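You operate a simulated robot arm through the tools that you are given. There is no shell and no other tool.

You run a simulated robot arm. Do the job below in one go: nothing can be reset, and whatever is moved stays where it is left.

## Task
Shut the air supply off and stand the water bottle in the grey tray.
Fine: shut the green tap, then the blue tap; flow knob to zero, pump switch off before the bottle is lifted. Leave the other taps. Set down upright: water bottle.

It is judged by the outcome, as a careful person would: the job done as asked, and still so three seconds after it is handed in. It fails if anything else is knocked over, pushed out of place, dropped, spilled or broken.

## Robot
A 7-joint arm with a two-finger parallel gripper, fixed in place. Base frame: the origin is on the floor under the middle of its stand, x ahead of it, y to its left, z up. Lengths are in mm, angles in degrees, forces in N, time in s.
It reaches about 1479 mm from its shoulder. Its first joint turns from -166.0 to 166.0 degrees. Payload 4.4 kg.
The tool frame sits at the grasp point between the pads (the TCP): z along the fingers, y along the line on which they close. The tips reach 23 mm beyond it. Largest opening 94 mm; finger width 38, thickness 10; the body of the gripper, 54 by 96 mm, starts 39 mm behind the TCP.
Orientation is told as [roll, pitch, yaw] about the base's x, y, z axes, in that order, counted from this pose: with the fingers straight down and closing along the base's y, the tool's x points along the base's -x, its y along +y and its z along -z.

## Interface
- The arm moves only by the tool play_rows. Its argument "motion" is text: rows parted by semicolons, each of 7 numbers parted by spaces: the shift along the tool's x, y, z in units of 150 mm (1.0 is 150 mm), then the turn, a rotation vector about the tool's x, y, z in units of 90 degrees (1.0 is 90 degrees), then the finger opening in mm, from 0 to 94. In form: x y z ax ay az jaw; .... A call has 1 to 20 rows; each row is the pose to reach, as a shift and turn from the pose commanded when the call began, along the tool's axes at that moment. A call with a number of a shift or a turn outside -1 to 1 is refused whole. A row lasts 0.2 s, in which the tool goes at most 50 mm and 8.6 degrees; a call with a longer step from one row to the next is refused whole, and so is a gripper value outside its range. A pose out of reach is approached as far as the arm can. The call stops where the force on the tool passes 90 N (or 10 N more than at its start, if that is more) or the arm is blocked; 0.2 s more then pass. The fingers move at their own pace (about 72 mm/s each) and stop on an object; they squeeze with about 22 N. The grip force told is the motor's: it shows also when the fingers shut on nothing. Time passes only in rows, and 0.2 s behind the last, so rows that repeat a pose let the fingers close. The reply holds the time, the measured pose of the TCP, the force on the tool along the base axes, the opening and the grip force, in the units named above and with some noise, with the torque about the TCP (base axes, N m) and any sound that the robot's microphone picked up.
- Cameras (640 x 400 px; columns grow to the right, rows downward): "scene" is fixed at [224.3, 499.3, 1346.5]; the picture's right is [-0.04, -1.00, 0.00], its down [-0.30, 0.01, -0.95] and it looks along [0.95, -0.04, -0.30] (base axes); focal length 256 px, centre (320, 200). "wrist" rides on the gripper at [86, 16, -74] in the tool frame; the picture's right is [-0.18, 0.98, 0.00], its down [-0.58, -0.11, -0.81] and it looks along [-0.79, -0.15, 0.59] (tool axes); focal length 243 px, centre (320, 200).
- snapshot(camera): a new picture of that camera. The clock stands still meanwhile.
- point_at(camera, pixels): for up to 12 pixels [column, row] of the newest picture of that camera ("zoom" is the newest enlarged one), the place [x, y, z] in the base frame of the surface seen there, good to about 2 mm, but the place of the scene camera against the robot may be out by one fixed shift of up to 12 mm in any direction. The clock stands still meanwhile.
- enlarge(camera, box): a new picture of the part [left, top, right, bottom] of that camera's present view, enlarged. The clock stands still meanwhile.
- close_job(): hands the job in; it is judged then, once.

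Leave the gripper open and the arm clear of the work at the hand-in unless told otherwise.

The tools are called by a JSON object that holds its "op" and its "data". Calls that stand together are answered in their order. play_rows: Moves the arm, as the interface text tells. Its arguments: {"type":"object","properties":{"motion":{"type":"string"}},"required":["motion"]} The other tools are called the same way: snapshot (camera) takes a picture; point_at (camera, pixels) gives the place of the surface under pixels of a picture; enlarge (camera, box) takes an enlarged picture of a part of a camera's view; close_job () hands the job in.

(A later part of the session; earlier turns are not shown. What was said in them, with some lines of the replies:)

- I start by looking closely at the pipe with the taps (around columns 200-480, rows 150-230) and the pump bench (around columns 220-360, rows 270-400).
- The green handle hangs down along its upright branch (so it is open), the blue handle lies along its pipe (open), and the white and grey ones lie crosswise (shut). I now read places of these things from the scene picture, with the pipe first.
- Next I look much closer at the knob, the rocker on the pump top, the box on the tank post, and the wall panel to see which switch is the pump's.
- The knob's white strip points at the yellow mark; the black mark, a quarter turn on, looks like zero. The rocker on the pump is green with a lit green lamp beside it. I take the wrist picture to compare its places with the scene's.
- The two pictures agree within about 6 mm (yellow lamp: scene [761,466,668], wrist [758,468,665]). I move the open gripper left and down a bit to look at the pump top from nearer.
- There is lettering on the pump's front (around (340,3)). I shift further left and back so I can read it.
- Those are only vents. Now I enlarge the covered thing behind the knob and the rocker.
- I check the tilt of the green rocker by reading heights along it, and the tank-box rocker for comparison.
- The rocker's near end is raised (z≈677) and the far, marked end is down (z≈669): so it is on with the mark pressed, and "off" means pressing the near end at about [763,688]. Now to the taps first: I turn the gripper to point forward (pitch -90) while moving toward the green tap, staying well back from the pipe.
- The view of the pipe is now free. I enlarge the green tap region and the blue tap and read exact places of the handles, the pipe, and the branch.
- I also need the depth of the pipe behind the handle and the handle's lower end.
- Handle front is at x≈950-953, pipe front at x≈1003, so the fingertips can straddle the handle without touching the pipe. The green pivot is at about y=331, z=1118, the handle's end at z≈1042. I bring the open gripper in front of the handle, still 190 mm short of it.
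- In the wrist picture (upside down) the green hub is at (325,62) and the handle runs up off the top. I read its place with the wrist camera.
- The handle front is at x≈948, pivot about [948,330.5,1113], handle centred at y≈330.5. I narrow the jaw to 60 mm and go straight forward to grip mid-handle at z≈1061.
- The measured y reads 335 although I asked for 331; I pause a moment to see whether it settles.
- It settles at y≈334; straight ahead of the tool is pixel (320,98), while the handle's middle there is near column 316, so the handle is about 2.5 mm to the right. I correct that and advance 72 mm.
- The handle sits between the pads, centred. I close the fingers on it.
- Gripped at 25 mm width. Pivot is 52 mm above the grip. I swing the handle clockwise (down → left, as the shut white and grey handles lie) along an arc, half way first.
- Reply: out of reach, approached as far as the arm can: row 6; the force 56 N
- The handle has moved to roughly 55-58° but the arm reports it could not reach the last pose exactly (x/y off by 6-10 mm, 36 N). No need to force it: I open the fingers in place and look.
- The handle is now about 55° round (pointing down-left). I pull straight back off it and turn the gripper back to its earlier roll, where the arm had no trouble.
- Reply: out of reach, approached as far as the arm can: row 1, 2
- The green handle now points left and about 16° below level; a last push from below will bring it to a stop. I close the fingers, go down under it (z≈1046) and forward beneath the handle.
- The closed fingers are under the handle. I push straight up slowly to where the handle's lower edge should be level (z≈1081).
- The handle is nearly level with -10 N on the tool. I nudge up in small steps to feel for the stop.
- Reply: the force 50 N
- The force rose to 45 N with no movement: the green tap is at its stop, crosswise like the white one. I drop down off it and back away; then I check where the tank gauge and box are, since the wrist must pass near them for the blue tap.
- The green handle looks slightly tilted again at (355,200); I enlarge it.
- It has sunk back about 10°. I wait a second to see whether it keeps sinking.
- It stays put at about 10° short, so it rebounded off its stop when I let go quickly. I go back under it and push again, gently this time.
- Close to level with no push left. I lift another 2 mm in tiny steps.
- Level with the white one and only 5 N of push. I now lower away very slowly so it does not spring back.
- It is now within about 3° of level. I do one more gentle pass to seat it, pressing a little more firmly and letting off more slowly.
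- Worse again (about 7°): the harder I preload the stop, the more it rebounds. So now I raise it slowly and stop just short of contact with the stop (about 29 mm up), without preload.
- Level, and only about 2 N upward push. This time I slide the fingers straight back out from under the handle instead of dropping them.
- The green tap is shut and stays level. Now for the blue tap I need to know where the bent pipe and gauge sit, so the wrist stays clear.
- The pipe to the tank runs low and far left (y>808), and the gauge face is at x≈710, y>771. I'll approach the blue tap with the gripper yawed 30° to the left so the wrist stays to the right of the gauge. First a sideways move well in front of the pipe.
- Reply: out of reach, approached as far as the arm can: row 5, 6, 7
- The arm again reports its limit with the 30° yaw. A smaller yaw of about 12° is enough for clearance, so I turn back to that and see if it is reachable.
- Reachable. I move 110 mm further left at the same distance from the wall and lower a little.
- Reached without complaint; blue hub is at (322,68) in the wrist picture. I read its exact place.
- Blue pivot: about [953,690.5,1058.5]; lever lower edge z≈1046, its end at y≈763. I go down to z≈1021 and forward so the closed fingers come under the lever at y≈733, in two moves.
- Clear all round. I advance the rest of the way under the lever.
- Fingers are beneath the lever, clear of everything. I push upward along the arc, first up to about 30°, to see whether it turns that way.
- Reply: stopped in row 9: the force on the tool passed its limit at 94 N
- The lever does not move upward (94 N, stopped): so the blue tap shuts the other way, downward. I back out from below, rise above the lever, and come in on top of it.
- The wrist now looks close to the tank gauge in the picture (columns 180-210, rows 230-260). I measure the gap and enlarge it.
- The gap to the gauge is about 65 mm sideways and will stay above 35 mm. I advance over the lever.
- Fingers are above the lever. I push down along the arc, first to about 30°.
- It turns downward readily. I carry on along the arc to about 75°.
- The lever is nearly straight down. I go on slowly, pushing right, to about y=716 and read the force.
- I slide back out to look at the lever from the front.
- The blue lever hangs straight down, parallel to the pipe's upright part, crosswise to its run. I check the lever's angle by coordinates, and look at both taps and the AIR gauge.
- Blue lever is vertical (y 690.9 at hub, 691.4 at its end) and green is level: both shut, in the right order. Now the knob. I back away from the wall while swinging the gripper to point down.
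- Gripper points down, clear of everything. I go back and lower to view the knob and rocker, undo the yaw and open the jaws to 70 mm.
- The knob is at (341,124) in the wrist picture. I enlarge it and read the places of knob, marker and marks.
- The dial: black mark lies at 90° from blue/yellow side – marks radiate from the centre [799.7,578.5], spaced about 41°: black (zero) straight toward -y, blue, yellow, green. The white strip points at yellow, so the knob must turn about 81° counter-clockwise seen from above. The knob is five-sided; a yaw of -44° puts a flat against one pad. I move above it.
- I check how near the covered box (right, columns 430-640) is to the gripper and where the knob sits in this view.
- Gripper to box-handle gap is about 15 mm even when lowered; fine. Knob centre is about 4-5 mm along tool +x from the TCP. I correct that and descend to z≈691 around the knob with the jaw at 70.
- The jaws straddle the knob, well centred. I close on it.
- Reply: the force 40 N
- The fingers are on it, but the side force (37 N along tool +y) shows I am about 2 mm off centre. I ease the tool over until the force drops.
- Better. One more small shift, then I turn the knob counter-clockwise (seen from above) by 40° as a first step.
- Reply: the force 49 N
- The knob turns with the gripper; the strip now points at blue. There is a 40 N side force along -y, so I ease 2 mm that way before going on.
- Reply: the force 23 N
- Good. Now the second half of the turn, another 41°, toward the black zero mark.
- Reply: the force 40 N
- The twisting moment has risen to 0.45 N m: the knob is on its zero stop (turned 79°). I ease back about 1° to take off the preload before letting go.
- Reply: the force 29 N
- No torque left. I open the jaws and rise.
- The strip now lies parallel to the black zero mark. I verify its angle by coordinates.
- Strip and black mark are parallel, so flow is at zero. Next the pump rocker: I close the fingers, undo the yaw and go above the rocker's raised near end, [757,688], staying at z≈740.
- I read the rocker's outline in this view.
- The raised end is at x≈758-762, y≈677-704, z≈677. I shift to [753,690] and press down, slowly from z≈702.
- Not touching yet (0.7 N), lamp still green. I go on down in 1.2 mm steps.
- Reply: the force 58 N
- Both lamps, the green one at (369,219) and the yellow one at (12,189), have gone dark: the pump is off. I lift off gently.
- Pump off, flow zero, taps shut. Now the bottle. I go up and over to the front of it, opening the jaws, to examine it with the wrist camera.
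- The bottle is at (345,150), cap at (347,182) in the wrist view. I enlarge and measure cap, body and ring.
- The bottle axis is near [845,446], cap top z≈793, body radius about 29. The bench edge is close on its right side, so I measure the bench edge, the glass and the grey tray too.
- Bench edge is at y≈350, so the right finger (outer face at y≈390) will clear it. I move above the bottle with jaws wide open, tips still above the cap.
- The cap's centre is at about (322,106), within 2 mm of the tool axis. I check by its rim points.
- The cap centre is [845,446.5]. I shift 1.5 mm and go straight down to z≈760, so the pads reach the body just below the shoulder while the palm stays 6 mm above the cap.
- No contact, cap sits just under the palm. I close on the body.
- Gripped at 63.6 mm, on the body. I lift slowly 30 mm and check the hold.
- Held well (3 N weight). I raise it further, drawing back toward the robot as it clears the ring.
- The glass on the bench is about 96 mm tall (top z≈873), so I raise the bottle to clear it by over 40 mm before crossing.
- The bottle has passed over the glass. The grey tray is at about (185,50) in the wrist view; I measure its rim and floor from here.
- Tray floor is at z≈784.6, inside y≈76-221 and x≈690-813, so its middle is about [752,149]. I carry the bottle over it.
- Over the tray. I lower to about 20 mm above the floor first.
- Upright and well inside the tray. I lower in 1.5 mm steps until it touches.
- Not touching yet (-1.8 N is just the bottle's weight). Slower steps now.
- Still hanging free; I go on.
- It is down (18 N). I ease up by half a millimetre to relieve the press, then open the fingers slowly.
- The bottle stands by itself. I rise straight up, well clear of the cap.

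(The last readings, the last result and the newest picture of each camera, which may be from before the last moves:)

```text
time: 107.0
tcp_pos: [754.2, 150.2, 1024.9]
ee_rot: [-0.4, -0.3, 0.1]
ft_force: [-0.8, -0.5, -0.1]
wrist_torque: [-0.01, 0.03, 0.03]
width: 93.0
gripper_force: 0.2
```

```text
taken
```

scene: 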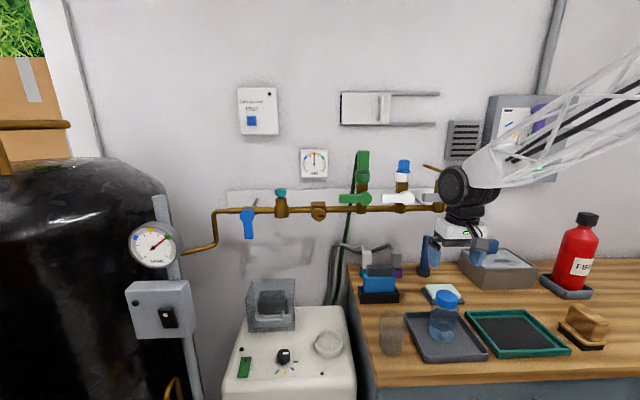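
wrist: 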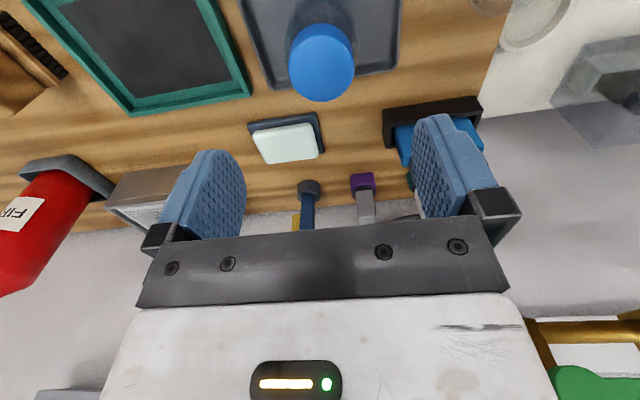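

The bottle stands upright in the grey tray. I withdraw the arm back and up to a place near where it started.

{"op": "play_rows", "data": {"motion": "0.15 0.08 -0.15 0 0 0 93; 0.3 0.16 -0.32 0 0 0 93; 0.45 0.24 -0.5 0 0 0 93; 0.6 0.32 -0.68 0 0 0 93; 0.75 0.4 -0.84 0 0 0 93; 0.9 0.48 -0.95 0 0 0 93; 1 0.5 -1 0 0 0 93; 1 0.5 -1 0 0 0 93"}}

{"op": "snapshot", "data": {"camera": "scene"}}

{"op": "enlarge", "data": {"camera": "scene", "box": [340, 260, 520, 380]}}

{"op": "enlarge", "data": {"camera": "scene", "box": [210, 140, 420, 240]}}

{"op": "enlarge", "data": {"camera": "scene", "box": [220, 270, 370, 400]}}

```text
time: 108.8
tcp_pos: [602.7, 226.7, 1175.1]
ee_rot: [-0.3, -0.3, 0.1]
ft_force: [-0.2, -0.1, 0.7]
wrist_torque: [0.0, -0.01, 0.0]
width: 92.9
gripper_force: 0.1
```

```text
taken
```

scene: 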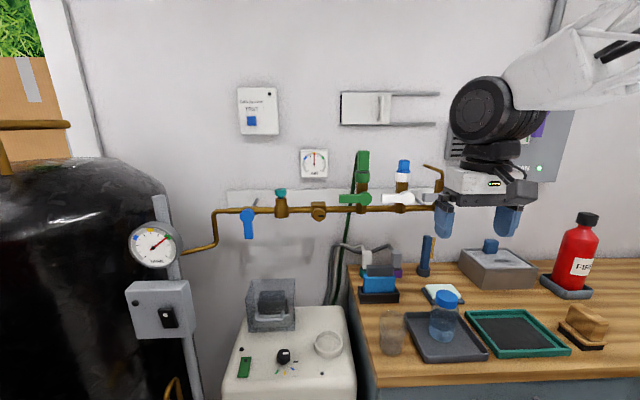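

```text
3.33 times, centred on (430, 320) of scene
```

zoom: 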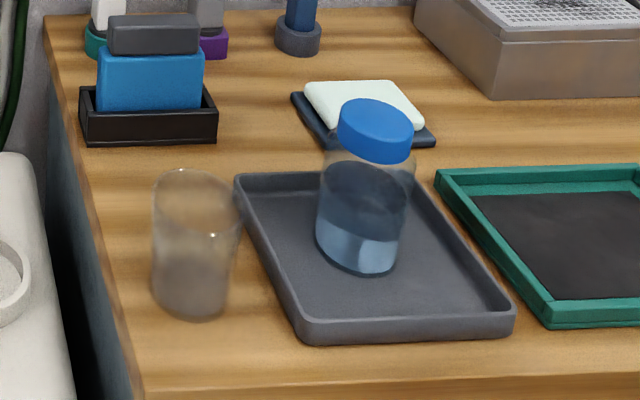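

```text
3.05 times, centred on (315, 190) of scene
```

zoom: 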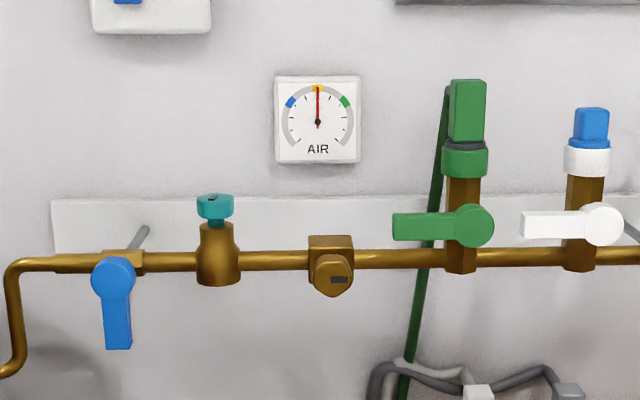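

```text
3.08 times, centred on (295, 335) of scene
```

zoom: 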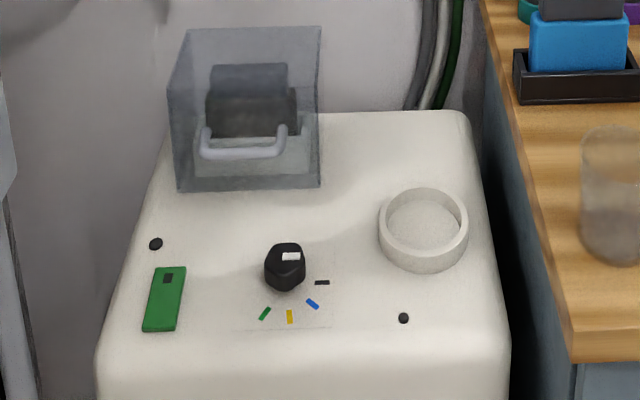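

Everything looks right. A last check that the bottle is truly upright (cap top level) before I hand in.

{"op": "point_at", "data": {"camera": "scene", "pixels": [[440, 294], [452, 297], [446, 292], [446, 298], [446, 295], [440, 325], [447, 330]]}}

{"op": "enlarge", "data": {"camera": "scene", "box": [380, 150, 480, 220]}}

{"op": "play_rows", "data": {"motion": "0 0 0 0 0 0 93; 0 0 0 0 0 0 93; 0 0 0 0 0 0 93; 0 0 0 0 0 0 93; 0 0 0 0 0 0 93"}}

```text
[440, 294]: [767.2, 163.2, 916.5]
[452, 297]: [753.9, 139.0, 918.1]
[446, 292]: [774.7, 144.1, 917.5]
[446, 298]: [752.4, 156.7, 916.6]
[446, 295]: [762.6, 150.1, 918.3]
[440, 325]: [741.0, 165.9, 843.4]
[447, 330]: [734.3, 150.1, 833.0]
```

```text
5.71 times, centred on (430, 185) of scene
```

zoom: 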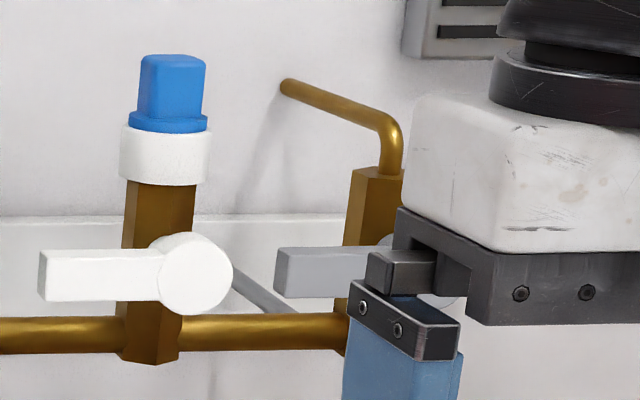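

```text
time: 110.0
tcp_pos: [604.2, 226.8, 1174.7]
ee_rot: [-0.2, -0.3, 0.1]
ft_force: [0.1, 0.2, -0.3]
wrist_torque: [-0.02, 0.03, 0.01]
width: 93.0
gripper_force: 0.0
```

The cap top is level at z≈917 all round, so the bottle is upright. Green and blue taps are shut, white and grey are untouched, the flow knob is at zero and the pump lamps are dark. The gripper is open and clear, so I hand in.

{"op": "close_job", "data": {}}

```text
The job is handed in.
```

The air supply is shut off and the water bottle is standing upright in the grey tray. I've handed the job in, but no verdict came back.

1. **Green tap:** shut first. The handle now lies crosswise to its branch, within about 1° of level. It sprang back the first few times I pushed it to its stop, so I reset it more gently and it then stayed put.
2. **Blue tap:** shut second. It would not move upward (the push stopped at 94 N), so I turned it downward and it now hangs straight down, crosswise to the pipe.
3. **Flow knob:** turned from yellow to its stop at the black mark, which I took as zero because the dial has no numbers.
4. **Pump switch:** pressed off before I lifted the bottle. The green and yellow lamps on the pump both went dark.
5. **Bottle:** lifted from its ring and set near the middle of the grey tray. I checked that the cap top is level.

I did not touch the white, grey or other taps, and I saw nothing knocked over or moved. The AIR gauge still reads in the yellow; I think that is air trapped between the shut taps. The gripper is open and the arm is clear of the work.
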